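You operate a simulated robot arm through the tools that you are given. There is no shell and no other tool.

You run a simulated robot arm. Do the job below in one go: nothing can be reset, and whatever is moved stays where it is left.

## Task
Undo the silver valve cover's six bolts and lay it on the middle of its stand's shelf.
Fine: the spark plugs stay in the rack; the engine isn't turned.
Where things are to end (x, y in the base frame): silver valve cover within 50 mm of [830, 160].

It is judged by the outcome, as a careful person would: the job done as asked, and still so three seconds after it is handed in. It fails if anything else is knocked over, pushed out of place, dropped, spilled or broken. Lids that push on must go on centred and level and be pressed home; caps that screw on are set level and turned clockwise until they are tight.

## Robot
A 7-joint arm with a two-finger parallel gripper, fixed in place. Base frame: the origin is at the foot of the arm, x ahead of it, y to its left, z up. Readings come in mm, degrees, newtons and seconds.
Its first joint turns from -166.0 to 166.0 degrees. Payload 4.4 kg.
Tool frame: the origin (TCP) lies between the finger pads and is the grasp point; the fingertips stand 23 mm ahead of it; z points along the fingers, y is the line along which they close. The gripper opens to 94 mm. The fingers are 38 mm wide and 10 mm thick; the gripper's body (54 by 96 mm) begins 39 mm behind the TCP.
Orientation is that of the tool frame in the base frame, as a unit quaternion [w, x, y, z]. With the fingers straight down and closing along the base's y, the tool's x points along the base's -x, its y along +y and its z along -z.

## Interface
- The arm moves only by the tool arm_command. Its arguments are lists of equal length, an entry for each row: "linear": the shift along the tool's x, y, z in cm, a list of three; "rot": the turn, a rotation vector about the tool's x, y, z in degrees, a list of three; "hand": the finger opening in cm, from 0 to 9.4. In form: {"linear": [[dx, dy, dz], ...], "rot": [[ax, ay, az], ...], "hand": [hand, ...]}. A call has 1 to 20 rows; each row shifts and turns the commanded pose from where the row before left it, along the tool's axes as they then stand. Each row takes 0.2 s and may step no farther than 50 mm and 8.6 degrees from the row before; otherwise, or with a gripper value out of range, the whole call is refused. Where a pose cannot be reached the arm comes as near as it can. A force on the tool above 40 N (or 10 N above the force at the start of the call, whichever is more), or a blocked arm, ends the call early, and 0.2 s more pass. The fingers move at their own pace (about 72 mm/s each) and stop on an object; they squeeze with about 25 N. The grip force told is the motor's: it shows also when the fingers shut on nothing. Time passes only in rows, and 0.2 s behind the last, so rows that do not move let the fingers close. It gives the time, the measured TCP pose, the force on the tool (base axes), the opening and the grip force at its end, in the units of the frame above (readings bear some noise), with the torque about the TCP (base axes, N m) and any sound that the robot's microphone picked up.
- Cameras (640 x 400 px; columns grow to the right, rows downward): "scene" is fixed at [403.8, -640.5, 1917.1]; the picture's right is [0.69, -0.73, 0.00], its down [-0.56, -0.53, -0.64] and it looks along [0.47, 0.44, -0.77] (base axes); focal length 330 px, centre (320, 200). "wrist" rides on the gripper at [86, 16, -75] in the tool frame; the picture's right is [-0.18, 0.98, 0.00], its down [-0.58, -0.11, -0.81] and it looks along [-0.79, -0.15, 0.59] (tool axes); focal length 243 px, centre (320, 200). There is no depth. A picture from a camera that has moved, and an enlarged one, comes with that camera's place and axes in the base frame and with its lens. The place of the scene camera against the robot may be out by one fixed shift of up to 18 mm in any direction.
- camera(camera): a new picture of that camera. No time passes.
- enlarge(camera, box): a new picture of the part [left, top, right, bottom] of that camera's present view, enlarged. No time passes.
- job_done(): hands the job in; it is judged then, once.

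Nothing tells you positions but the pictures and the camera data. Unless the task says otherwise, let go and move clear before handing in.

The tools are called after "Request:" as a command line: name --argument value ..., lists and objects as JSON in quotes. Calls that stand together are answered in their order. arm_command: Moves the arm, as the interface text tells. Its arguments: {"type":"object","properties":{"linear":{"type":"array"},"rot":{"type":"array"},"hand":{"type":"array"}},"required":["linear","rot","hand"]} The other tools are called the same way: camera (camera) takes a picture; enlarge (camera, box) takes an enlarged picture of a part of a camera's view; job_done () hands the job in.

At the start:

```text
clock: 0.0
ee_pos: [750.9, -89.3, 1462.2]
ee_rot: [0.0, 0.0, 1.0, 0.0]
force: [-0.3, -0.1, 0.5]
ft_torque: [-0.03, 0.0, -0.02]
opening: 94.0
finger_force: 0.1
```

scene: 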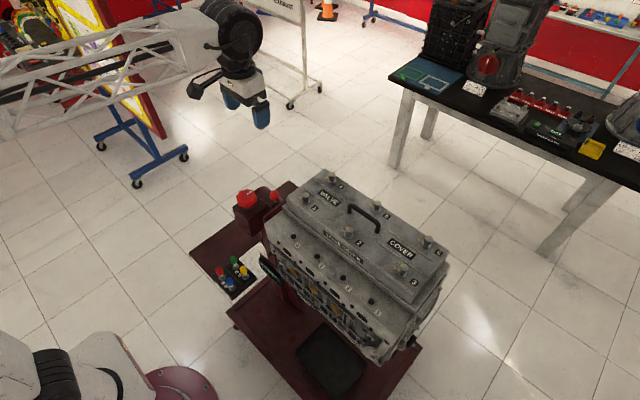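
wrist: 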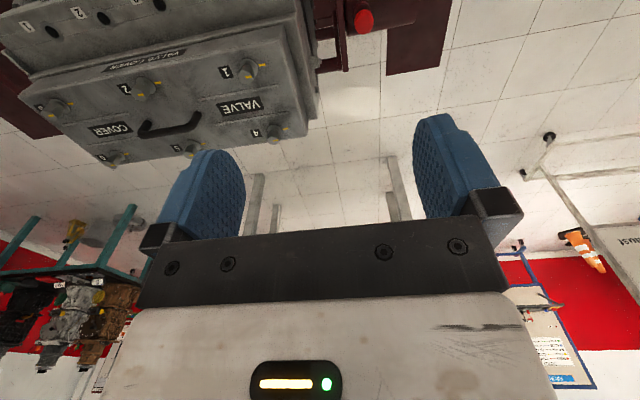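

I see an engine on a red stand with a silver valve cover on top that has a handle and six numbered bolts. I'll look closer before moving.

Request:
enlarge --camera "scene" --box '[180, 150, 460, 325]'

Request:
enlarge --camera "wrist" --box '[0, 0, 340, 200]'

Request:
enlarge --camera "scene" --box '[180, 225, 440, 400]'

```text
2.29 times, centred on (320, 238) of scene
camera zoom: at [403.8, -640.5, 1917.1], right [0.69, -0.73, 0.0], down [-0.56, -0.53, -0.64], along [0.47, 0.44, -0.77], focal length 754 px, centre (320, 114)
```

zoom: 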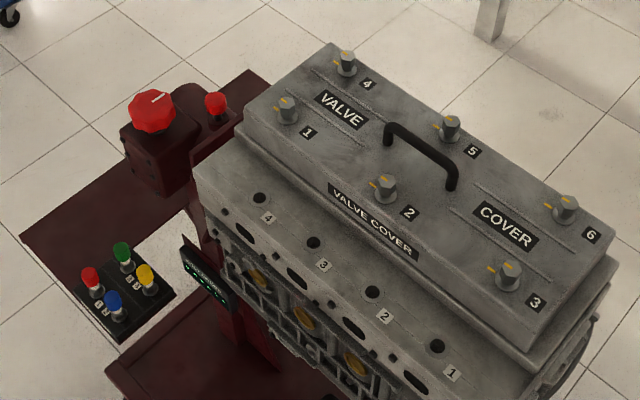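

```text
1.88 times, centred on (170, 100) of wrist
camera zoom: at [663.2, -73.6, 1537.1], right [0.18, 0.98, 0.0], down [0.58, -0.11, 0.81], along [0.79, -0.15, -0.59], focal length 457 px, centre (602, 388)
```

zoom: 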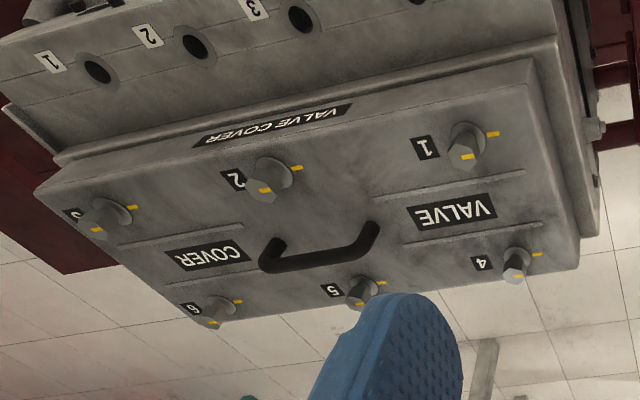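

```text
2.29 times, centred on (310, 312) of scene
camera zoom: at [403.8, -640.5, 1917.1], right [0.69, -0.73, 0.0], down [-0.56, -0.53, -0.64], along [0.47, 0.44, -0.77], focal length 754 px, centre (343, -57)
```

zoom: 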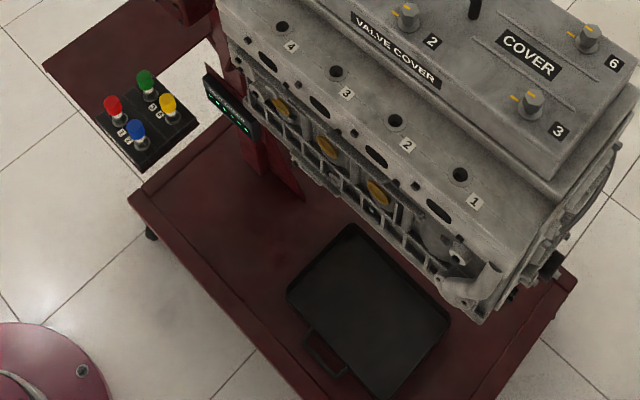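

The cover's bolts triangulate to roughly x≈805/910, y≈-200/-356/-515, with the bolt heads near z≈1205. Next I'll carefully swing the wrist camera over to find the shelf near (830,160).

Request:
arm_command --linear '[[4, 4, 0], [4, 4, 0], [4, 4, 0], [4, 4, 0], [4, 4, 0], [4, 4, 0]]' --rot '[[0, 0, 0], [0, 0, 0], [0, 0, 0], [0, 0, 0], [0, 0, 0], [0, 0, 0]]' --hand '[9.4, 9.4, 9.4, 9.4, 9.4, 9.4]'

Request:
camera --camera "wrist"

Request:
camera --camera "scene"

```text
refused: row 1 steps farther than a row can; nothing moved
```

```text
taken
camera wrist: at [663.2, -73.6, 1537.1], right [0.18, 0.98, 0.0], down [0.58, -0.11, 0.81], along [0.79, -0.15, -0.59], focal length 243 px, centre (320, 200)
```

wrist: 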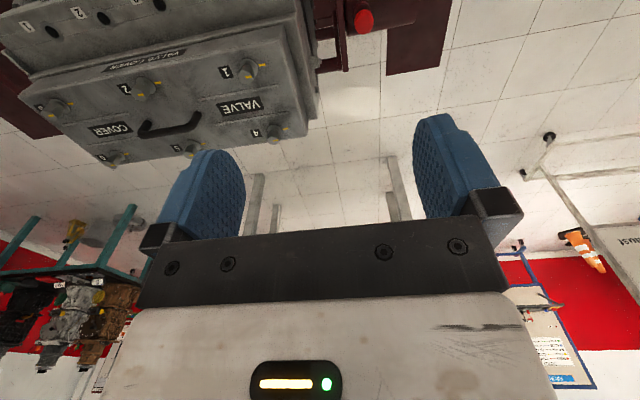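

```text
taken
```

scene: 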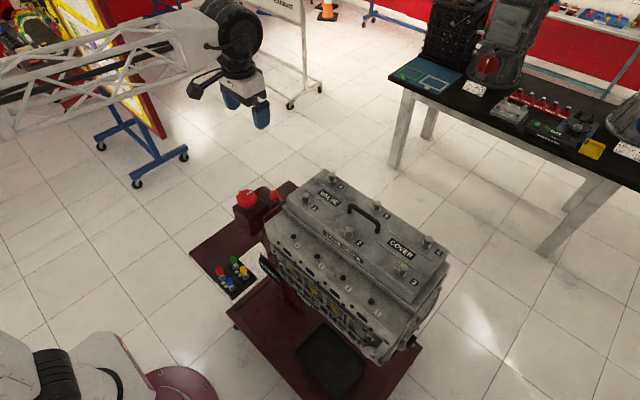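

The step was slightly too big, so I'll repeat it with smaller steps to swing the camera over to the shelf.

Request:
arm_command --linear '[[3.4, 3.4, 0], [3.4, 3.4, 0], [3.4, 3.4, 0], [3.4, 3.4, 0], [3.4, 3.4, 0], [3.4, 3.4, 0], [3.4, 3.4, 0], [3.4, 3.4, 0]]' --rot '[[0, 0, 0], [0, 0, 0], [0, 0, 0], [0, 0, 0], [0, 0, 0], [0, 0, 0], [0, 0, 0], [0, 0, 0]]' --hand '[9.4, 9.4, 9.4, 9.4, 9.4, 9.4, 9.4, 9.4]'

Request:
camera --camera "wrist"

Request:
camera --camera "scene"

```text
clock: 1.8
ee_pos: [476.2, 178.4, 1463.6]
ee_rot: [-0.002, 0.0, 1.0, 0.0]
force: [-0.5, -0.1, -0.6]
ft_torque: [-0.03, -0.01, -0.01]
opening: 94.0
finger_force: 0.0
```

```text
taken
camera wrist: at [389.3, 193.8, 1538.6], right [0.18, 0.98, 0.0], down [0.58, -0.11, 0.81], along [0.79, -0.15, -0.59], focal length 243 px, centre (320, 200)
```

wrist: 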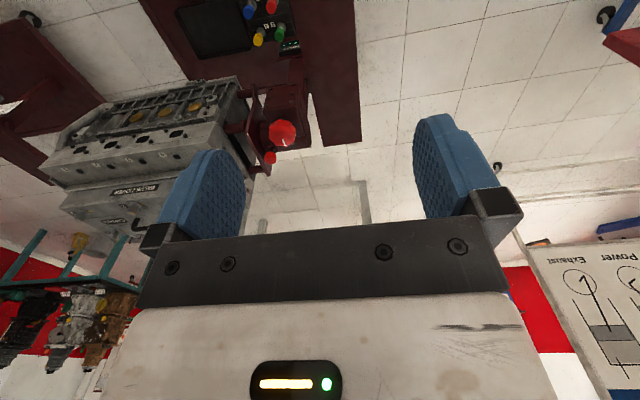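

```text
taken
```

scene: 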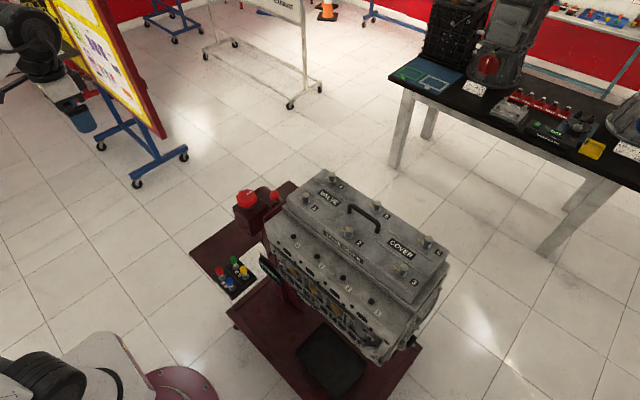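

The shelf seems to be a red plate at z≈700 spanning x≈547–1116, with its outer edge at y≈234, a rack near (605,0), and a gearbox with a red knob near (757,27,1042). I'll move over it and tilt the camera down for a better look.

Request:
arm_command --linear '[[-4.5, 0, 0], [-4.5, 0, 0], [-4.5, 0, 0], [-4.5, 0, 0], [0, 0, 0], [0, 0, 0], [0, 0, 0], [0, 0, 0], [0, 0, 0], [0, 0, 0]]' --rot '[[0, 0, 0], [0, 0, 0], [0, 0, 0], [0, 0, 0], [0, 8, 0], [0, 8, 0], [0, 8, 0], [0, 8, 0], [0, 8, 0], [0, 0, 0]]' --hand '[9.4, 9.4, 9.4, 9.4, 9.4, 9.4, 9.4, 9.4, 9.4, 9.4]'

Request:
camera --camera "wrist"

```text
clock: 4.0
ee_pos: [658.4, 181.3, 1462.4]
ee_rot: [-0.242, -0.001, 0.97, 0.0]
force: [-1.1, 0.6, -0.4]
ft_torque: [0.03, 0.01, -0.03]
opening: 94.0
finger_force: 0.0
out of reach, approached as far as the arm can: row 8, 9
```

```text
taken
camera wrist: at [615.5, 197.6, 1568.0], right [0.16, 0.98, -0.09], down [0.89, -0.11, 0.44], along [0.42, -0.15, -0.89], focal length 243 px, centre (320, 200)
```

wrist: 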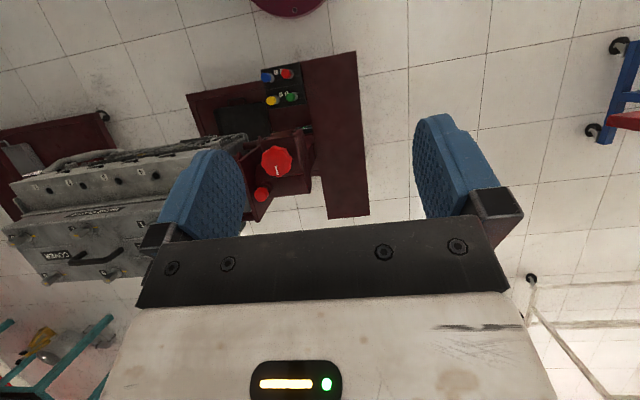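

Request:
enlarge --camera "wrist" --box '[160, 30, 420, 230]'

```text
2.00 times, centred on (290, 130) of wrist
camera zoom: at [615.5, 197.6, 1568.0], right [0.16, 0.98, -0.09], down [0.89, -0.11, 0.44], along [0.42, -0.15, -0.89], focal length 485 px, centre (380, 340)
```

zoom: 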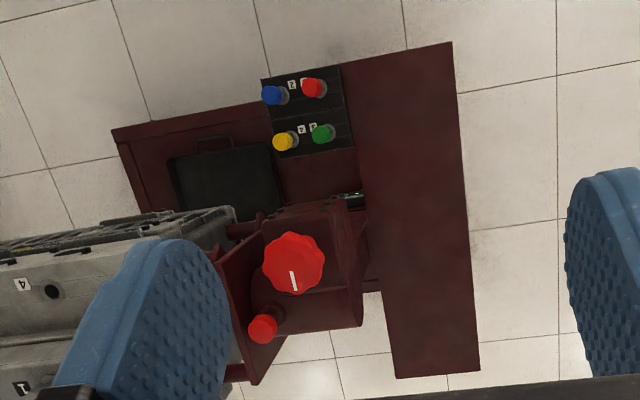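

The shelf is the strip at x≈540–1116, y≈70–242, z≈700, so its centre matches (830,160). The cover must end lengthwise along x, just clear of the gearbox. I'll un-tilt the tool now.

Request:
arm_command --linear '[[0, 0, 0], [0, 0, 0], [0, 0, 0], [0, 0, 0], [0, 0, 0]]' --rot '[[0, -7, 0], [0, -7, 0], [0, -7, 0], [0, -7, 0], [0, 0, 0]]' --hand '[9.4, 9.4, 9.4, 9.4, 9.4]'

Request:
camera --camera "scene"

```text
clock: 5.2
ee_pos: [659.6, 181.3, 1461.5]
ee_rot: [0.002, 0.0, 1.0, 0.0]
force: [0.6, -0.3, 0.8]
ft_torque: [-0.02, 0.0, -0.01]
opening: 94.0
finger_force: 0.0
```

```text
taken
```

scene: 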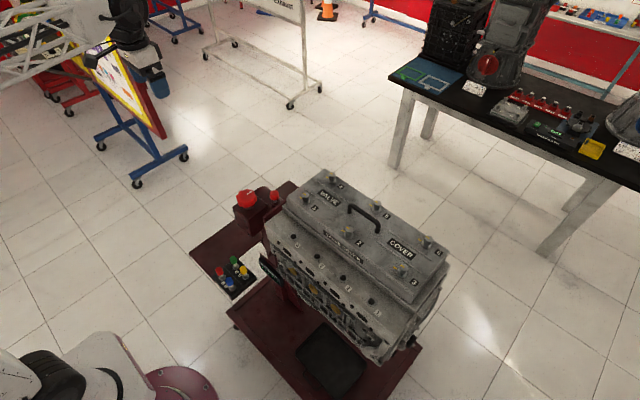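

The tool is vertical again. Now I'll go above bolt 1 at a safe height.

Request:
arm_command --linear '[[-1.6, -4.29, 0], [-1.6, -4.29, 0], [-1.6, -4.29, 0], [-1.6, -4.29, 0.8], [-1.6, -4.29, 1], [-1.6, -4.29, 1], [-1.6, -4.29, 1], [-1.6, -4.29, 1], [-1.6, -4.29, 1]]' --rot '[[0, 0, 0], [0, 0, 0], [0, 0, 0], [0, 0, 0], [0, 0, 0], [0, 0, 0], [0, 0, 0], [0, 0, 0], [0, 0, 0]]' --hand '[9.4, 9.4, 9.4, 9.4, 9.4, 8, 7, 6, 6]'

Request:
camera --camera "wrist"

Request:
camera --camera "scene"

```text
clock: 7.2
ee_pos: [798.8, -201.9, 1404.9]
ee_rot: [0.0, 0.0, 1.0, -0.001]
force: [-0.9, -0.1, 0.9]
ft_torque: [0.02, 0.03, 0.04]
opening: 59.7
finger_force: 0.1
```

```text
taken
camera wrist: at [711.5, -185.7, 1480.5], right [0.18, 0.98, 0.0], down [0.58, -0.11, 0.81], along [0.79, -0.15, -0.59], focal length 243 px, centre (320, 200)
```

wrist: 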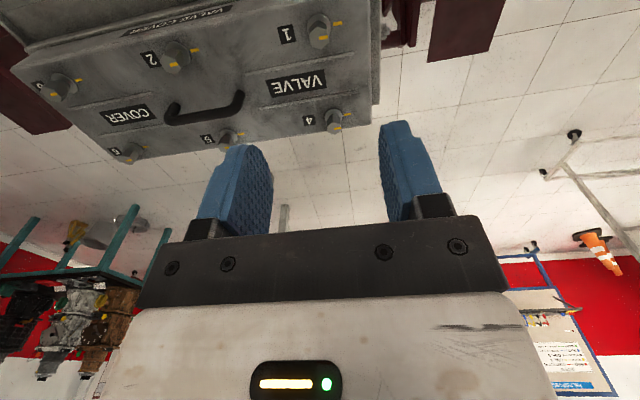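

```text
taken
```

scene: 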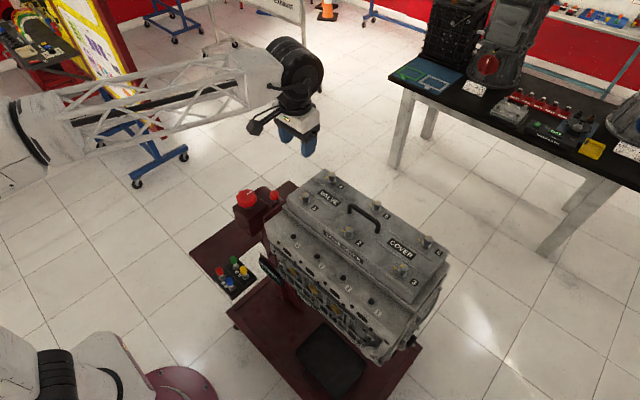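

Request:
enlarge --camera "wrist" --box '[30, 0, 390, 170]'

```text
1.78 times, centred on (210, 85) of wrist
camera zoom: at [711.5, -185.7, 1480.5], right [0.18, 0.98, 0.0], down [0.58, -0.11, 0.81], along [0.79, -0.15, -0.59], focal length 431 px, centre (516, 404)
```

zoom: 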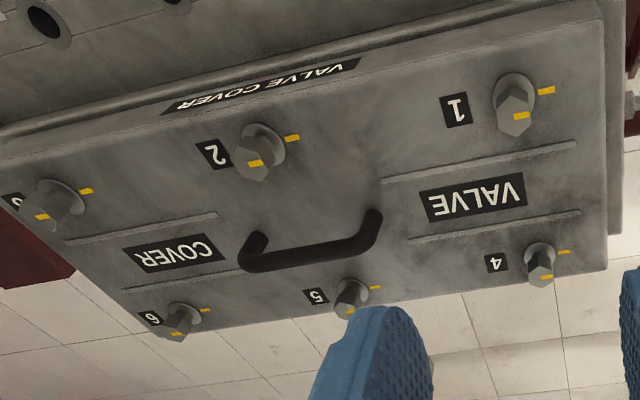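

Bolt 1's head is at about (808,-204), with its top at z≈1208. I'll descend to hover above it for a close look.

Request:
arm_command --linear '[[-0.9, -0.2, 4], [0, 0, 4], [0, 0, 4], [0, 0, 2.0], [0, 0, 0]]' --rot '[[0, 0, 0], [0, 0, 0], [0, 0, 0], [0, 0, 0], [0, 0, 0]]' --hand '[6, 6, 6, 6, 6]'

Request:
enlarge --camera "wrist" --box '[200, 50, 440, 200]'

Request:
enlarge --camera "scene" --box '[240, 100, 460, 300]'

```text
clock: 8.4
ee_pos: [811.5, -205.4, 1264.3]
ee_rot: [0.0, 0.0, 1.0, 0.0]
force: [-0.4, -0.2, 0.3]
ft_torque: [0.02, 0.0, 0.01]
opening: 60.0
finger_force: 0.1
```

```text
2.67 times, centred on (320, 125) of wrist
camera zoom: at [724.7, -189.7, 1340.0], right [0.18, 0.98, 0.0], down [0.58, -0.11, 0.81], along [0.79, -0.15, -0.59], focal length 647 px, centre (320, 400)
```

zoom: 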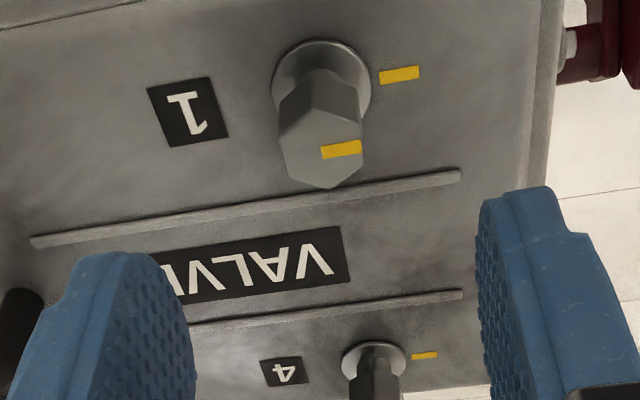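

```text
2.00 times, centred on (350, 200) of scene
camera zoom: at [403.8, -640.5, 1917.1], right [0.69, -0.73, 0.0], down [-0.56, -0.53, -0.64], along [0.47, 0.44, -0.77], focal length 660 px, centre (260, 200)
```

zoom: 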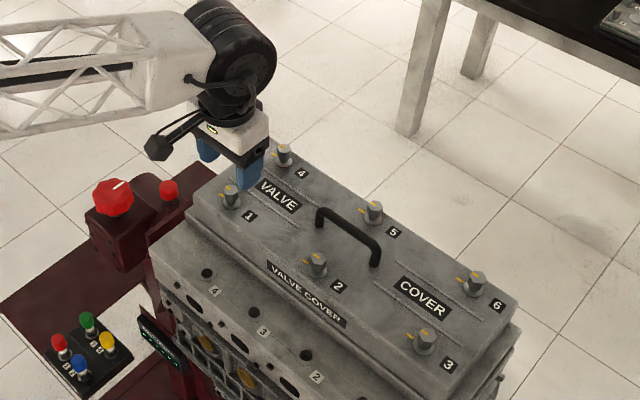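

Bolt 1's head is about 18 mm across the flats, about 28 mm tall and centred near (806.5,-205), with the flats facing ±y so they suit the fingers. I'll descend and close on it.

Request:
arm_command --linear '[[0.5, 0, 2], [0, 0, 2], [0, 0, 1.2], [0, 0, 0]]' --rot '[[0, 0, 0], [0, 0, 0], [0, 0, 0], [0, 0, 0]]' --hand '[5, 5, 5, 5]'

Request:
enlarge --camera "wrist" --box '[200, 50, 440, 200]'

```text
clock: 9.4
ee_pos: [807.6, -205.9, 1212.7]
ee_rot: [-0.001, 0.0, 1.0, 0.0]
force: [0.1, 0.6, -0.1]
ft_torque: [0.0, -0.01, 0.01]
opening: 50.1
finger_force: 0.2
```

```text
2.67 times, centred on (320, 125) of wrist
camera zoom: at [719.5, -190.2, 1288.4], right [0.18, 0.98, 0.0], down [0.58, -0.11, 0.81], along [0.79, -0.15, -0.59], focal length 647 px, centre (320, 400)
```

zoom: 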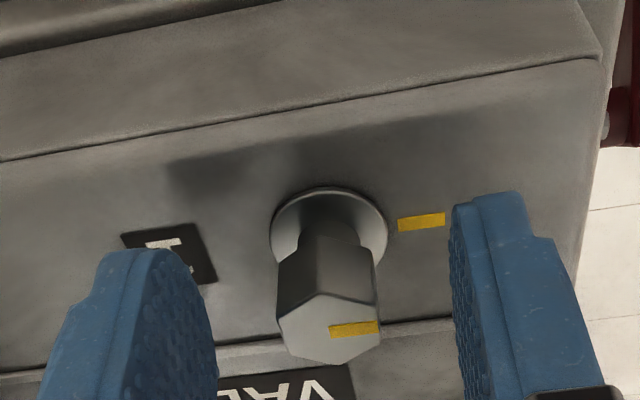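

The head sits centred between the fingers with the tips about 9 mm above the washer. I'll close and try a counter-clockwise turn.

Request:
arm_command --linear '[[0, 0.05, 0.1], [0, 0, 0], [0, 0, 0], [0, 0, 0]]' --rot '[[0, 0, 0], [0, 0, 0], [0, 0, 0], [0, 0, 0]]' --hand '[3, 1.2, 1.2, 1.2]'

Request:
arm_command --linear '[[0, 0, 0], [0, 0, 0], [0, 0, 0], [0, 0, 0]]' --rot '[[0, 0, -4], [0, 0, -4], [0, 0, -8], [0, 0, -8]]' --hand '[1.2, 1.2, 1.2, 1.2]'

Request:
enlarge --camera "wrist" --box '[200, 50, 440, 200]'

```text
clock: 10.4
ee_pos: [806.5, -205.1, 1210.8]
ee_rot: [0.0, 0.0, 1.0, 0.0]
force: [-0.7, 7.9, -0.1]
ft_torque: [0.14, 0.23, 0.07]
opening: 18.7
finger_force: 24.9
```

```text
clock: 11.6
ee_pos: [806.0, -206.8, 1210.9]
ee_rot: [0.0, -0.207, 0.978, -0.001]
force: [2.9, -9.3, 0.6]
ft_torque: [-0.1, -0.15, -0.06]
opening: 18.9
finger_force: 25.0
stopped in row 4: the force on the tool passed its limit at 41 N (the readings are from after the stop); the commanded pose is now the measured one
```

```text
2.67 times, centred on (320, 125) of wrist
camera zoom: at [720.3, -227.5, 1286.1], right [-0.23, 0.97, 0.0], down [0.57, 0.14, 0.81], along [0.79, 0.19, -0.59], focal length 647 px, centre (320, 400)
```

zoom: 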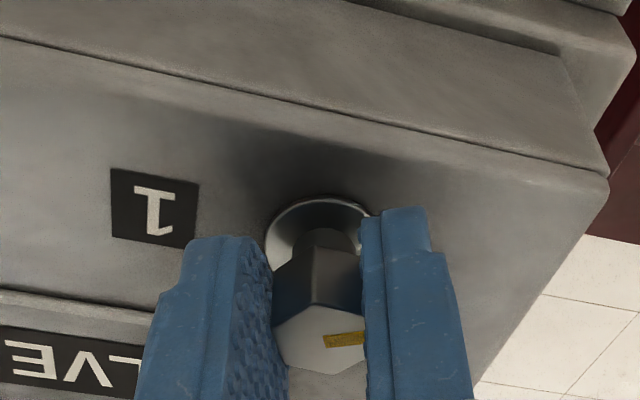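

The bolt turned with the gripper through about 24°, but the faster rows built up side load. I'll continue with gentler steps.

Request:
arm_command --linear '[[0, 0, 0], [0, 0, 0], [0, 0, 0], [0, 0, 0], [0, 0, 0], [0, 0, 0]]' --rot '[[0, 0, -4], [0, 0, -4], [0, 0, -4], [0, 0, -4], [0, 0, -4], [0, 0, 0]]' --hand '[1.2, 1.2, 1.2, 1.2, 1.2, 1.2]'

Request:
enlarge --camera "wrist" --box '[200, 50, 440, 200]'

```text
clock: 12.4
ee_pos: [806.9, -207.7, 1211.6]
ee_rot: [0.001, -0.305, 0.952, -0.002]
force: [5.2, -11.6, -0.1]
ft_torque: [-0.1, -0.18, -0.09]
opening: 19.1
finger_force: 24.7
stopped in row 4: the force on the tool passed its limit at 42 N (the readings are from after the stop); the commanded pose is now the measured one
```

```text
2.67 times, centred on (320, 125) of wrist
camera zoom: at [726.6, -244.9, 1286.1], right [-0.42, 0.91, 0.0], down [0.53, 0.25, 0.81], along [0.73, 0.34, -0.59], focal length 647 px, centre (320, 400)
```

zoom: 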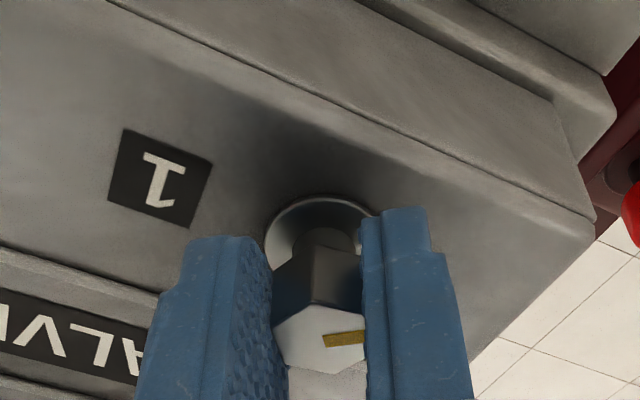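

The bolt is turning with the grip (about 35° so far), but there is a side force along the tool's −y. I'll nudge that way to see how the force responds.

Request:
arm_command --linear '[[0, -0.1, 0], [0, 0, 0]]' --rot '[[0, 0, 0], [0, 0, 0]]' --hand '[1.2, 1.2]'

Request:
arm_command --linear '[[0, 0, 0], [0, 0, 0]]' --rot '[[0, 0, 0], [0, 0, 0]]' --hand '[1.2, 1.2]'

```text
clock: 13.0
ee_pos: [807.6, -208.1, 1211.3]
ee_rot: [0.0, -0.306, 0.952, -0.002]
force: [-2.6, -8.6, 0.5]
ft_torque: [-0.26, 0.49, 0.0]
opening: 18.9
finger_force: 25.1
```

```text
clock: 13.6
ee_pos: [806.4, -208.5, 1210.0]
ee_rot: [0.001, -0.306, 0.952, -0.002]
force: [-2.9, -9.5, -0.1]
ft_torque: [-0.31, 0.54, -0.05]
opening: 18.7
finger_force: 25.0
```

Request:
enlarge --camera "wrist" --box '[200, 50, 440, 200]'

Request:
enlarge --camera "scene" --box '[280, 140, 380, 220]'

```text
2.67 times, centred on (320, 125) of wrist
camera zoom: at [727.1, -245.0, 1286.3], right [-0.42, 0.91, 0.0], down [0.53, 0.25, 0.81], along [0.73, 0.34, -0.59], focal length 647 px, centre (320, 400)
```

zoom: 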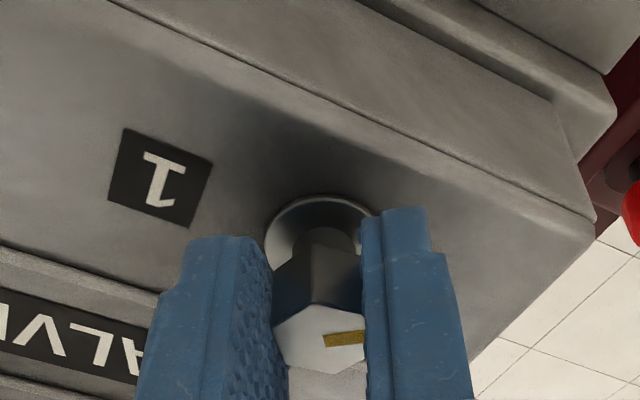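

```text
5.00 times, centred on (330, 180) of scene
camera zoom: at [403.8, -640.5, 1917.1], right [0.69, -0.73, 0.0], down [-0.56, -0.53, -0.64], along [0.47, 0.44, -0.77], focal length 1649 px, centre (270, 300)
```

zoom: 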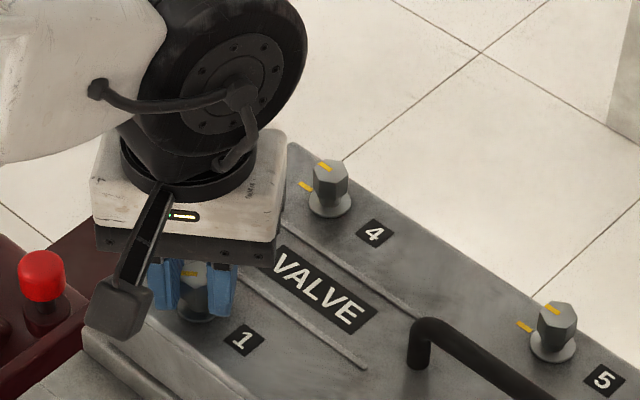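

To check whether the cover or stand has shifted at all, I'll compare the same view with the first picture.

Request:
enlarge --camera "scene" --box '[180, 150, 460, 325]'

```text
2.29 times, centred on (320, 238) of scene
camera zoom: at [403.8, -640.5, 1917.1], right [0.69, -0.73, 0.0], down [-0.56, -0.53, -0.64], along [0.47, 0.44, -0.77], focal length 754 px, centre (320, 114)
```

zoom: 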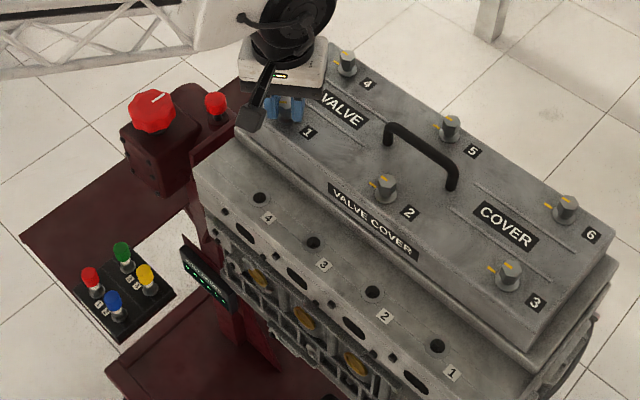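

The engine and cover have not moved, so the side load comes from small misalignment. I'll open here and see how the bolt sits between the unloaded fingers.

Request:
arm_command --linear '[[0, 0, 0], [0, 0, 0], [0, 0, 0]]' --rot '[[0, 0, 0], [0, 0, 0], [0, 0, 0]]' --hand '[3, 3, 3]'

Request:
enlarge --camera "wrist" --box '[200, 50, 440, 200]'

Request:
arm_command --linear '[[0, 0, 0], [0, 0, 0]]' --rot '[[0, 0, 0], [0, 0, 0]]' --hand '[3, 3]'

```text
clock: 14.4
ee_pos: [807.8, -208.3, 1211.2]
ee_rot: [0.0, -0.306, 0.952, -0.001]
force: [1.0, -0.1, 0.4]
ft_torque: [0.0, 0.01, -0.01]
opening: 30.1
finger_force: 0.0
```

```text
2.67 times, centred on (320, 125) of wrist
camera zoom: at [727.2, -244.8, 1286.5], right [-0.42, 0.91, 0.0], down [0.53, 0.25, 0.81], along [0.73, 0.34, -0.59], focal length 647 px, centre (320, 400)
```

zoom: 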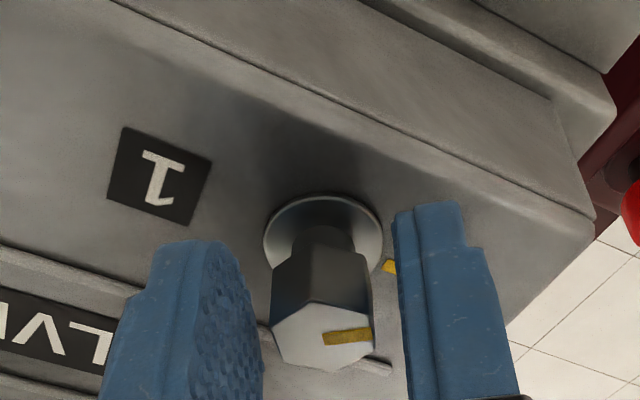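

```text
clock: 15.0
ee_pos: [808.5, -207.4, 1212.0]
ee_rot: [0.0, -0.306, 0.952, -0.002]
force: [0.3, -0.3, -0.1]
ft_torque: [0.02, -0.03, 0.01]
opening: 30.1
finger_force: 0.1
```

With the fingers open, the bolt sits about 1 mm toward tool −y. The change in force with yaw suggests it is also about 8 mm along tool −x from the rotation axis, so its true centre is near (815,-204). I'll re-centre and re-grip.

Request:
arm_command --linear '[[-0.4, -0.09, 0], [-0.4, 0, 0], [0, 0, 0]]' --rot '[[0, 0, 0], [0, 0, 0], [0, 0, 0]]' --hand '[3, 3, 3]'

Request:
enlarge --camera "wrist" --box '[200, 50, 440, 200]'

Request:
arm_command --linear '[[0, 0, 0], [0, 0, 0], [0, 0, 0]]' --rot '[[0, 0, 0], [0, 0, 0], [0, 0, 0]]' --hand '[1.2, 1.2, 1.2]'

Request:
arm_command --linear '[[0, 0, 0], [0, 0, 0], [0, 0, 0], [0, 0, 0], [0, 0, 0], [0, 0, 0]]' --rot '[[0, 0, -4], [0, 0, -4], [0, 0, -4], [0, 0, -4], [0, 0, -4], [0, 0, 0]]' --hand '[1.2, 1.2, 1.2, 1.2, 1.2, 1.2]'

```text
clock: 15.8
ee_pos: [814.9, -203.9, 1211.2]
ee_rot: [0.001, -0.305, 0.952, -0.002]
force: [-0.2, -0.5, 0.5]
ft_torque: [0.03, -0.01, 0.01]
opening: 29.8
finger_force: 0.2
```

```text
2.67 times, centred on (320, 125) of wrist
camera zoom: at [734.1, -241.0, 1287.1], right [-0.42, 0.91, 0.0], down [0.53, 0.25, 0.81], along [0.73, 0.34, -0.59], focal length 647 px, centre (320, 400)
```

zoom: 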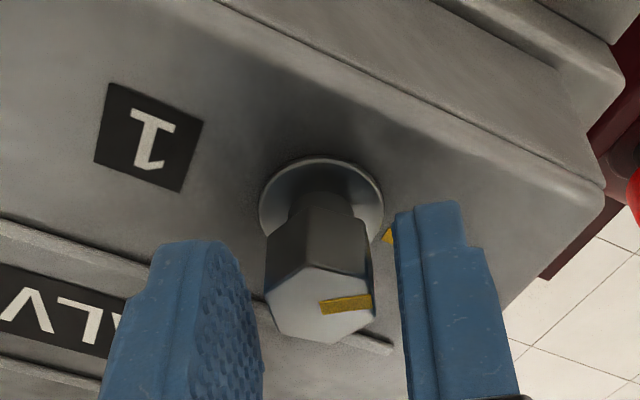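

```text
clock: 16.6
ee_pos: [814.6, -202.5, 1210.8]
ee_rot: [0.001, -0.305, 0.952, -0.002]
force: [-7.0, 18.1, 2.6]
ft_torque: [0.42, 0.19, -0.04]
opening: 18.8
finger_force: 25.1
```

```text
clock: 17.7
ee_pos: [814.8, -202.5, 1211.3]
ee_rot: [0.0, -0.44, 0.898, -0.001]
force: [-10.6, 7.9, 1.4]
ft_torque: [0.4, 0.14, -0.08]
opening: 18.7
finger_force: 25.1
stopped in row 5: the force on the tool passed its limit at 42 N (the readings are from after the stop); the commanded pose is now the measured one
```

The opposite force sign shows I overshot. From the two stiffness readings, bolt 1's centre should be near (812.3,-205.3). I'll re-centre by about +3.3 mm in tool x, go slightly lower, and re-grip.

Request:
arm_command --linear '[[0, 0, 0], [0, 0, 0], [0.33, 0.04, 0.3], [0, 0, 0]]' --rot '[[0, 0, 0], [0, 0, 0], [0, 0, 0], [0, 0, 0]]' --hand '[3, 3, 3, 3]'

Request:
enlarge --camera "wrist" --box '[200, 50, 440, 200]'

Request:
arm_command --linear '[[0, 0, 0], [0, 0, 0], [0, 0, 0]]' --rot '[[0, 0, 0], [0, 0, 0], [0, 0, 0]]' --hand '[1.2, 1.2, 1.2]'

Request:
arm_command --linear '[[0, 0, 0], [0, 0, 0], [0, 0, 0], [0, 0, 0], [0, 0, 0], [0, 0, 0]]' --rot '[[0, 0, -4], [0, 0, -4], [0, 0, -4], [0, 0, -4], [0, 0, -4], [0, 0, 0]]' --hand '[1.2, 1.2, 1.2, 1.2, 1.2, 1.2]'

```text
clock: 18.7
ee_pos: [811.9, -204.4, 1208.6]
ee_rot: [0.0, -0.439, 0.899, -0.002]
force: [-0.3, 0.3, 0.5]
ft_torque: [0.02, -0.01, -0.02]
opening: 29.9
finger_force: 0.0
```

```text
2.67 times, centred on (320, 125) of wrist
camera zoom: at [745.3, -263.2, 1284.3], right [-0.66, 0.75, 0.0], down [0.44, 0.39, 0.81], along [0.6, 0.53, -0.59], focal length 647 px, centre (320, 400)
```

zoom: 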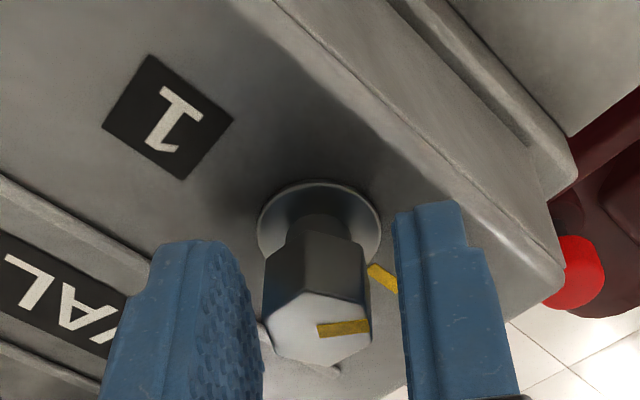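

```text
clock: 19.5
ee_pos: [812.3, -204.1, 1208.5]
ee_rot: [0.0, -0.441, 0.898, -0.002]
force: [5.3, -4.8, 0.4]
ft_torque: [0.04, 0.07, -0.01]
opening: 19.0
finger_force: 25.0
```

```text
clock: 20.9
ee_pos: [812.0, -205.0, 1207.7]
ee_rot: [-0.001, -0.59, 0.807, -0.002]
force: [1.3, 4.6, -0.1]
ft_torque: [0.68, 0.0, 0.0]
opening: 18.9
finger_force: 24.6
```

This is well centred now and the forces stay small. I'll continue unscrewing.

Request:
arm_command --linear '[[0, 0, 0], [0, 0, 0], [0, 0, 0], [0, 0, 0], [0, 0, 0], [0, 0, 0], [0, 0, 0], [0, 0, 0], [0, 0, 0], [0, 0, 0]]' --rot '[[0, 0, -6], [0, 0, -6], [0, 0, -6], [0, 0, -6], [0, 0, -6], [0, 0, -6], [0, 0, -6], [0, 0, -6], [0, 0, -6], [0, 0, -6]]' --hand '[1.2, 1.2, 1.2, 1.2, 1.2, 1.2, 1.2, 1.2, 1.2, 1.2]'

Request:
enlarge --camera "wrist" --box '[200, 50, 440, 200]'

```text
clock: 23.1
ee_pos: [810.7, -205.0, 1208.5]
ee_rot: [0.001, 0.915, -0.404, 0.002]
force: [-20.1, 4.6, 5.0]
ft_torque: [0.31, 0.53, -0.03]
opening: 19.1
finger_force: 25.1
```

```text
2.67 times, centred on (320, 125) of wrist
camera zoom: at [857.2, -279.7, 1284.6], right [-0.85, -0.53, 0.0], down [-0.31, 0.51, 0.8], along [-0.42, 0.68, -0.59], focal length 647 px, centre (320, 400)
```

zoom: 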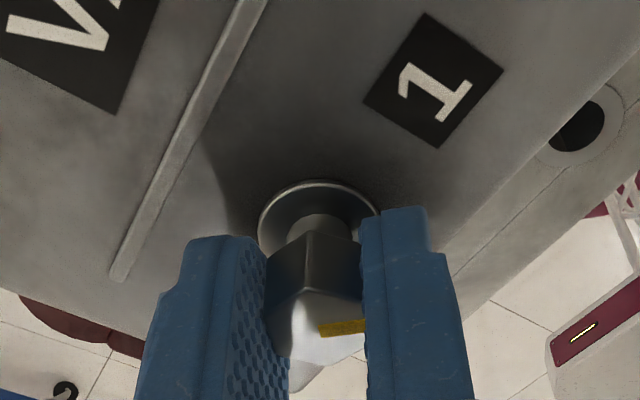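

It has turned about 132° so far and is moving smoothly. I'll relieve the small side load and keep turning.

Request:
arm_command --linear '[[-0.06, 0.04, -0.03], [0, 0, 0], [0, 0, 0], [0, 0, 0], [0, 0, 0], [0, 0, 0], [0, 0, 0], [0, 0, 0]]' --rot '[[0, 0, 0], [0, 0, -6], [0, 0, -6], [0, 0, -6], [0, 0, -6], [0, 0, -6], [0, 0, -6], [0, 0, 0]]' --hand '[1.2, 1.2, 1.2, 1.2, 1.2, 1.2, 1.2, 1.2]'

Request:
enlarge --camera "wrist" --box '[200, 50, 440, 200]'

```text
clock: 24.5
ee_pos: [795.3, -194.0, 1210.2]
ee_rot: [0.007, 0.982, -0.186, -0.004]
force: [-11.6, -29.2, 2.5]
ft_torque: [-0.27, 0.24, -0.57]
opening: 25.4
finger_force: 15.3
out of reach, approached as far as the arm can: row 6
stopped in row 6: the force on the tool passed its limit at 159 N (the readings are from after the stop); the commanded pose is now the measured one
```

```text
2.67 times, centred on (320, 125) of wrist
camera zoom: at [869.8, -240.6, 1284.8], right [-0.53, -0.85, 0.02], down [-0.49, 0.33, 0.81], along [-0.69, 0.42, -0.59], focal length 647 px, centre (320, 400)
```

zoom: 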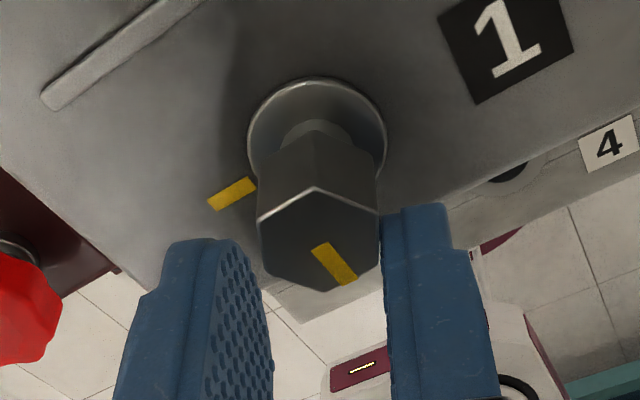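

I hit the wrist joint limit near 156° of yaw and the fingers slipped off the head. I'll open, rise clear, and check the bolt and its surroundings.

Request:
arm_command --linear '[[0, 0, 0], [0, 0, 0], [0, 0, -2], [0, 0, -3], [0, 0, 0]]' --rot '[[0, 0, 0], [0, 0, 0], [0, 0, 0], [0, 0, 0], [0, 0, 0]]' --hand '[5, 5, 5, 5, 5]'

Request:
enlarge --camera "wrist" --box '[200, 50, 440, 200]'

Request:
enlarge --camera "scene" --box '[180, 150, 460, 325]'

```text
clock: 25.7
ee_pos: [794.2, -190.2, 1258.5]
ee_rot: [0.008, 0.983, -0.185, -0.004]
force: [0.1, -0.1, -1.2]
ft_torque: [0.0, -0.01, -0.03]
opening: 50.0
finger_force: 0.0
```

```text
2.67 times, centred on (320, 125) of wrist
camera zoom: at [869.0, -236.4, 1334.5], right [-0.53, -0.85, 0.02], down [-0.49, 0.32, 0.81], along [-0.69, 0.42, -0.59], focal length 647 px, centre (320, 400)
```

zoom: 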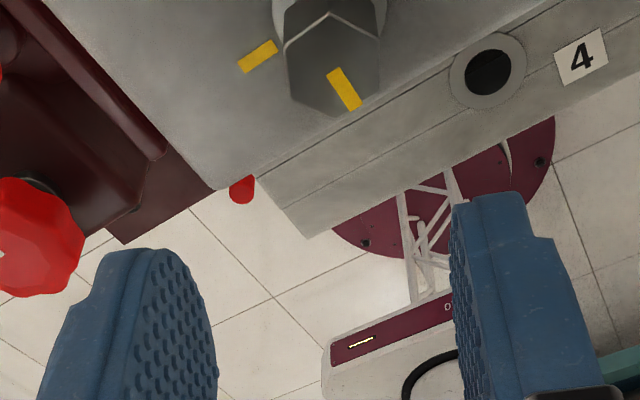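

```text
2.29 times, centred on (320, 238) of scene
camera zoom: at [403.8, -640.5, 1917.1], right [0.69, -0.73, 0.0], down [-0.56, -0.53, -0.64], along [0.47, 0.44, -0.77], focal length 754 px, centre (320, 114)
```

zoom: 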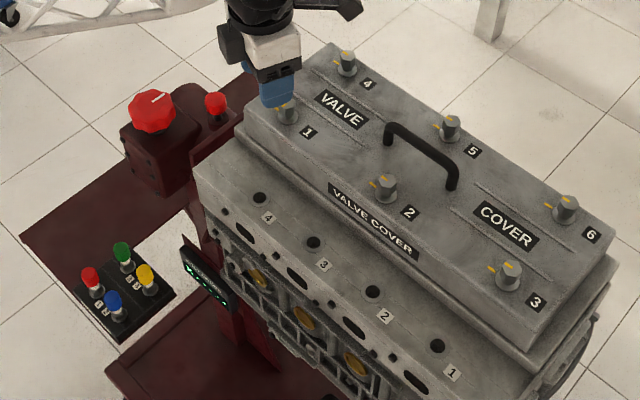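

Nothing else is disturbed. I'll re-centre above bolt 1 and unwind the wrist the other way so the next grip gets a long counter-clockwise turn.

Request:
arm_command --linear '[[2.2, 0.75, 0], [0, 0, 0], [0, 0, 0], [0, 0, 0], [0, 0, 0], [0, 0, 0], [0, 0, 0], [0, 0, 0], [0, 0, 0], [0, 0, 0], [0, 0, 0], [0, 0, 0], [0, 0, 0], [0, 0, 0], [0, 0, 0], [0, 0, 0], [0, 0, 0], [0, 0, 0], [0, 0, 0], [0, 0, 0]]' --rot '[[0, 0, 0], [0, 0, 8.5], [0, 0, 8.5], [0, 0, 8.5], [0, 0, 8.5], [0, 0, 8.5], [0, 0, 8.5], [0, 0, 8.5], [0, 0, 8.5], [0, 0, 8.5], [0, 0, 8.5], [0, 0, 8.5], [0, 0, 8.5], [0, 0, 8.5], [0, 0, 8.5], [0, 0, 8.5], [0, 0, 8.5], [0, 0, 8.5], [0, 0, 8.5], [0, 0, 0]]' --hand '[5, 5, 5, 5, 5, 5, 5, 5, 5, 5, 5, 5, 5, 5, 5, 5, 5, 5, 5, 5]'

Request:
arm_command --linear '[[0, 0, 0], [0, 0, 0], [0, 0, 0], [0, 0, 0], [0, 0, 0], [0, 0, 0], [0, 0, 0], [0, 0, 0], [0, 0, 0], [0, 0, 0], [0, 0, 0], [0, 0, 0], [0, 0, 0], [0, 0, 0], [0, 0, 0], [0, 0, 0]]' --rot '[[0, 0, 8], [0, 0, 8], [0, 0, 8], [0, 0, 8], [0, 0, 8], [0, 0, 8], [0, 0, 8], [0, 0, 8], [0, 0, 8], [0, 0, 8], [0, 0, 8], [0, 0, 8], [0, 0, 8], [0, 0, 8], [0, 0, 8], [0, 0, 0]]' --hand '[5, 5, 5, 5, 5, 5, 5, 5, 5, 5, 5, 5, 5, 5, 5, 5]'

```text
clock: 29.9
ee_pos: [814.7, -206.4, 1258.5]
ee_rot: [-0.004, -0.048, 0.999, -0.006]
force: [-0.5, 0.9, 0.0]
ft_torque: [0.01, -0.04, 0.0]
opening: 50.0
finger_force: 0.0
```

```text
clock: 33.3
ee_pos: [814.2, -206.7, 1258.8]
ee_rot: [0.003, 0.841, 0.541, -0.007]
force: [-0.4, -0.3, 0.5]
ft_torque: [-0.01, -0.02, -0.02]
opening: 50.2
finger_force: 0.0
```

The tool is now at yaw −114° with a slight tilt that I'll correct. Then I'll look at the bolt's hex orientation.

Request:
arm_command --linear '[[0, 0, 0], [0, 0, 0]]' --rot '[[-0.15, 0.86, 0], [0, 0, 0]]' --hand '[5, 5]'

Request:
enlarge --camera "wrist" --box '[200, 50, 440, 200]'

```text
clock: 33.9
ee_pos: [813.1, -206.4, 1257.9]
ee_rot: [-0.001, 0.841, 0.541, 0.0]
force: [0.6, 0.0, 0.0]
ft_torque: [0.0, 0.01, 0.0]
opening: 50.0
finger_force: 0.0
```

```text
2.67 times, centred on (320, 125) of wrist
camera zoom: at [863.5, -134.6, 1334.2], right [0.82, -0.57, 0.0], down [-0.34, -0.48, 0.81], along [-0.46, -0.66, -0.59], focal length 647 px, centre (320, 400)
```

zoom: 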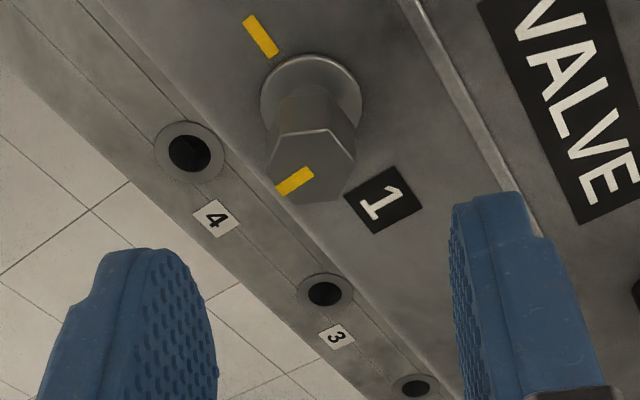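

The head has turned about 108° in total, and its flats are roughly 17° off my closing line. I'll rotate a bit more to align and then look again.

Request:
arm_command --linear '[[0, 0, 1], [0, 0, 1], [0, 0, 0]]' --rot '[[0, 0, 8], [0, 0, 8], [0, 0, 0]]' --hand '[5, 5, 5]'

Request:
enlarge --camera "wrist" --box '[200, 50, 440, 200]'

```text
clock: 34.7
ee_pos: [813.0, -206.6, 1239.0]
ee_rot: [0.0, 0.908, 0.418, 0.001]
force: [0.4, -0.5, 0.2]
ft_torque: [0.0, 0.01, 0.02]
opening: 50.0
finger_force: 0.0
```

```text
2.67 times, centred on (320, 125) of wrist
camera zoom: at [881.2, -150.6, 1314.2], right [0.63, -0.78, 0.0], down [-0.46, -0.37, 0.81], along [-0.63, -0.51, -0.59], focal length 647 px, centre (320, 400)
```

zoom: 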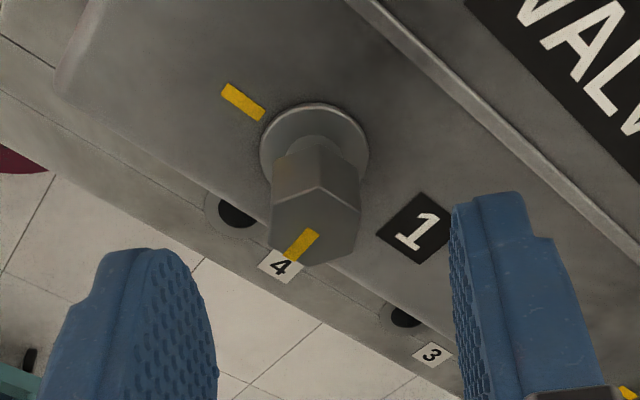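

The flats are aligned and the bolt is centred. I'll descend, grip, and turn counter-clockwise.

Request:
arm_command --linear '[[-0.05, 0, 1.6], [0, 0, 1.5], [0, 0, 0], [0, 0, 0], [0, 0, 0], [0, 0, 0]]' --rot '[[0, 0, 0], [0, 0, 0], [0, 0, 0], [0, 0, 0], [0, 0, 0], [0, 0, 0]]' --hand '[5, 4, 3, 1.2, 1.2, 1.2]'

Request:
arm_command --linear '[[0, 0, 0], [0, 0, 0], [0, 0, 0], [0, 0, 0], [0, 0, 0], [0, 0, 0]]' --rot '[[0, 0, -4], [0, 0, -4], [0, 0, -5], [0, 0, -6], [0, 0, -6], [0, 0, 0]]' --hand '[1.2, 1.2, 1.2, 1.2, 1.2, 1.2]'

```text
clock: 36.1
ee_pos: [812.9, -206.2, 1208.7]
ee_rot: [0.0, 0.908, 0.42, 0.0]
force: [-17.0, 18.0, 2.3]
ft_torque: [0.28, 0.19, -0.02]
opening: 23.3
finger_force: 12.8
```

```text
clock: 37.5
ee_pos: [814.2, -207.9, 1208.5]
ee_rot: [0.0, 0.795, 0.606, 0.001]
force: [-24.4, -0.2, 4.2]
ft_torque: [-0.14, 0.37, 0.08]
opening: 22.8
finger_force: 11.5
```

Only one finger is loaded, so the bolt lies about 2 mm toward tool −y. I'll shift to centre on it.

Request:
arm_command --linear '[[0, -0.12, 0], [0, -0.1, 0], [0, 0, 0], [0, 0, 0]]' --rot '[[0, 0, 0], [0, 0, 0], [0, 0, 0], [0, 0, 0]]' --hand '[1.2, 1.2, 1.2, 1.2]'

Request:
enlarge --camera "wrist" --box '[200, 50, 440, 200]'

```text
clock: 38.5
ee_pos: [812.5, -207.1, 1208.7]
ee_rot: [0.0, 0.796, 0.606, 0.0]
force: [-16.8, 1.7, -0.9]
ft_torque: [0.11, 0.17, 0.05]
opening: 19.7
finger_force: 8.3
```

```text
2.67 times, centred on (320, 125) of wrist
camera zoom: at [849.5, -128.3, 1284.5], right [0.9, -0.44, 0.0], down [-0.26, -0.53, 0.81], along [-0.35, -0.72, -0.59], focal length 647 px, centre (320, 400)
```

zoom: 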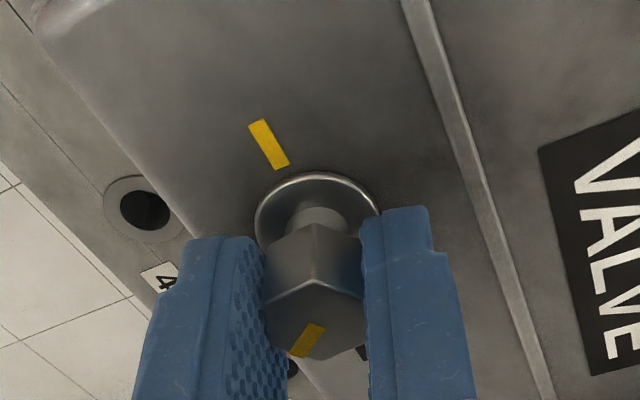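

Request:
arm_command --linear '[[0, -0.08, 0], [0, 0, 0], [0, 0, 0]]' --rot '[[0, 0, 0], [0, 0, 0], [0, 0, 0]]' --hand '[1.2, 1.2, 1.2]'

Request:
arm_command --linear '[[0, 0, 0], [0, 0, 0], [0, 0, 0], [0, 0, 0], [0, 0, 0], [0, 0, 0]]' --rot '[[0, 0, -6], [0, 0, -6], [0, 0, -6], [0, 0, -6], [0, 0, -6], [0, 0, 0]]' --hand '[1.2, 1.2, 1.2, 1.2, 1.2, 1.2]'

```text
clock: 39.3
ee_pos: [811.7, -206.9, 1209.2]
ee_rot: [0.0, 0.796, 0.606, -0.001]
force: [-0.1, -0.6, 0.8]
ft_torque: [0.11, 0.1, -0.03]
opening: 19.5
finger_force: 24.9
```

```text
clock: 40.7
ee_pos: [810.1, -205.3, 1208.6]
ee_rot: [-0.001, 0.612, 0.791, 0.0]
force: [11.0, -3.4, 5.7]
ft_torque: [-0.3, -0.31, -0.01]
opening: 18.8
finger_force: 25.0
```

The grip is centred and force-free, and the bolt is turning and rising slightly. I'll continue with small relief shifts.

Request:
arm_command --linear '[[-0.02, 0.04, -0.02], [0, 0, 0], [0, 0, 0], [0, 0, 0], [0, 0, -0.01], [0, 0, 0], [0, 0, 0], [0, 0, -0.01], [0, 0, 0]]' --rot '[[0, 0, 0], [0, 0, -7], [0, 0, -7], [0, 0, -7], [0, 0, -7], [0, 0, -7], [0, 0, -7], [0, 0, -7], [0, 0, 0]]' --hand '[1.2, 1.2, 1.2, 1.2, 1.2, 1.2, 1.2, 1.2, 1.2]'

```text
clock: 42.7
ee_pos: [811.8, -205.6, 1208.2]
ee_rot: [0.0, 0.228, 0.974, 0.0]
force: [11.1, 11.5, -2.7]
ft_torque: [0.27, 0.1, -0.07]
opening: 19.2
finger_force: 24.8
```

Request:
arm_command --linear '[[-0.02, 0.06, 0], [0, 0, 0], [0, 0, 0], [0, 0, 0], [0, 0, 0], [0, 0, 0], [0, 0, 0], [0, 0, -0.01], [0, 0, 0]]' --rot '[[0, 0, 0], [0, 0, -7], [0, 0, -7], [0, 0, -7], [0, 0, -7], [0, 0, -7], [0, 0, -7], [0, 0, -7], [0, 0, 0]]' --hand '[1.2, 1.2, 1.2, 1.2, 1.2, 1.2, 1.2, 1.2, 1.2]'

Request:
enlarge --camera "wrist" --box '[200, 50, 440, 200]'

```text
clock: 44.2
ee_pos: [811.5, -204.7, 1209.2]
ee_rot: [0.001, -0.106, 0.994, 0.0]
force: [6.8, 13.8, -1.6]
ft_torque: [0.23, -0.06, -0.1]
opening: 19.3
finger_force: 24.6
stopped in row 7: the force on the tool passed its limit at 42 N (the readings are from after the stop); the commanded pose is now the measured one
```

```text
2.67 times, centred on (320, 125) of wrist
camera zoom: at [723.0, -207.8, 1285.1], right [-0.03, 1.0, 0.0], down [0.59, 0.02, 0.81], along [0.81, 0.02, -0.59], focal length 647 px, centre (320, 400)
```

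zoom: 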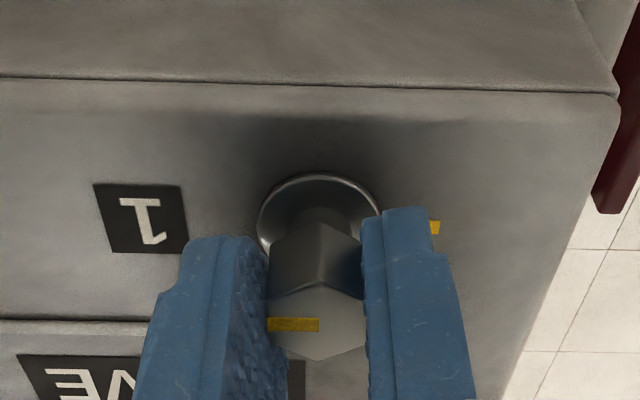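

The bolt slipped one hex flat relative to the fingers because I was about 2 mm off-axis. The refined centre is about (811.6,-204.5), which is about where I am now. I'll relieve the load and continue more gently.

Request:
arm_command --linear '[[0, 0.03, 0], [0, 0, 0], [0, 0, 0], [0, 0, 0], [0, 0, 0], [0, 0, 0], [0, 0, 0], [0, 0, 0]]' --rot '[[0, 0, 0], [0, 0, -5], [0, 0, -5], [0, 0, -5], [0, 0, -5], [0, 0, -5], [0, 0, -5], [0, 0, 0]]' --hand '[1.2, 1.2, 1.2, 1.2, 1.2, 1.2, 1.2, 1.2]'

Request:
enlarge --camera "wrist" --box '[200, 50, 440, 200]'

```text
clock: 46.0
ee_pos: [811.6, -205.6, 1210.8]
ee_rot: [0.0, -0.361, 0.932, 0.001]
force: [-0.6, 18.6, -4.0]
ft_torque: [0.3, 0.05, -0.09]
opening: 19.1
finger_force: 25.9
```

```text
2.67 times, centred on (320, 125) of wrist
camera zoom: at [735.9, -251.9, 1285.4], right [-0.52, 0.85, 0.0], down [0.5, 0.31, 0.81], along [0.69, 0.42, -0.59], focal length 647 px, centre (320, 400)
```

zoom: 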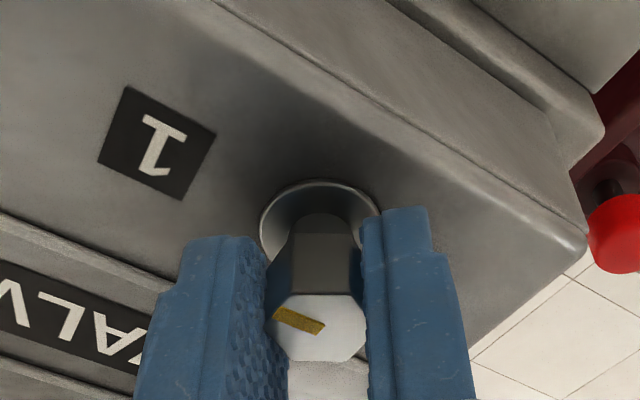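

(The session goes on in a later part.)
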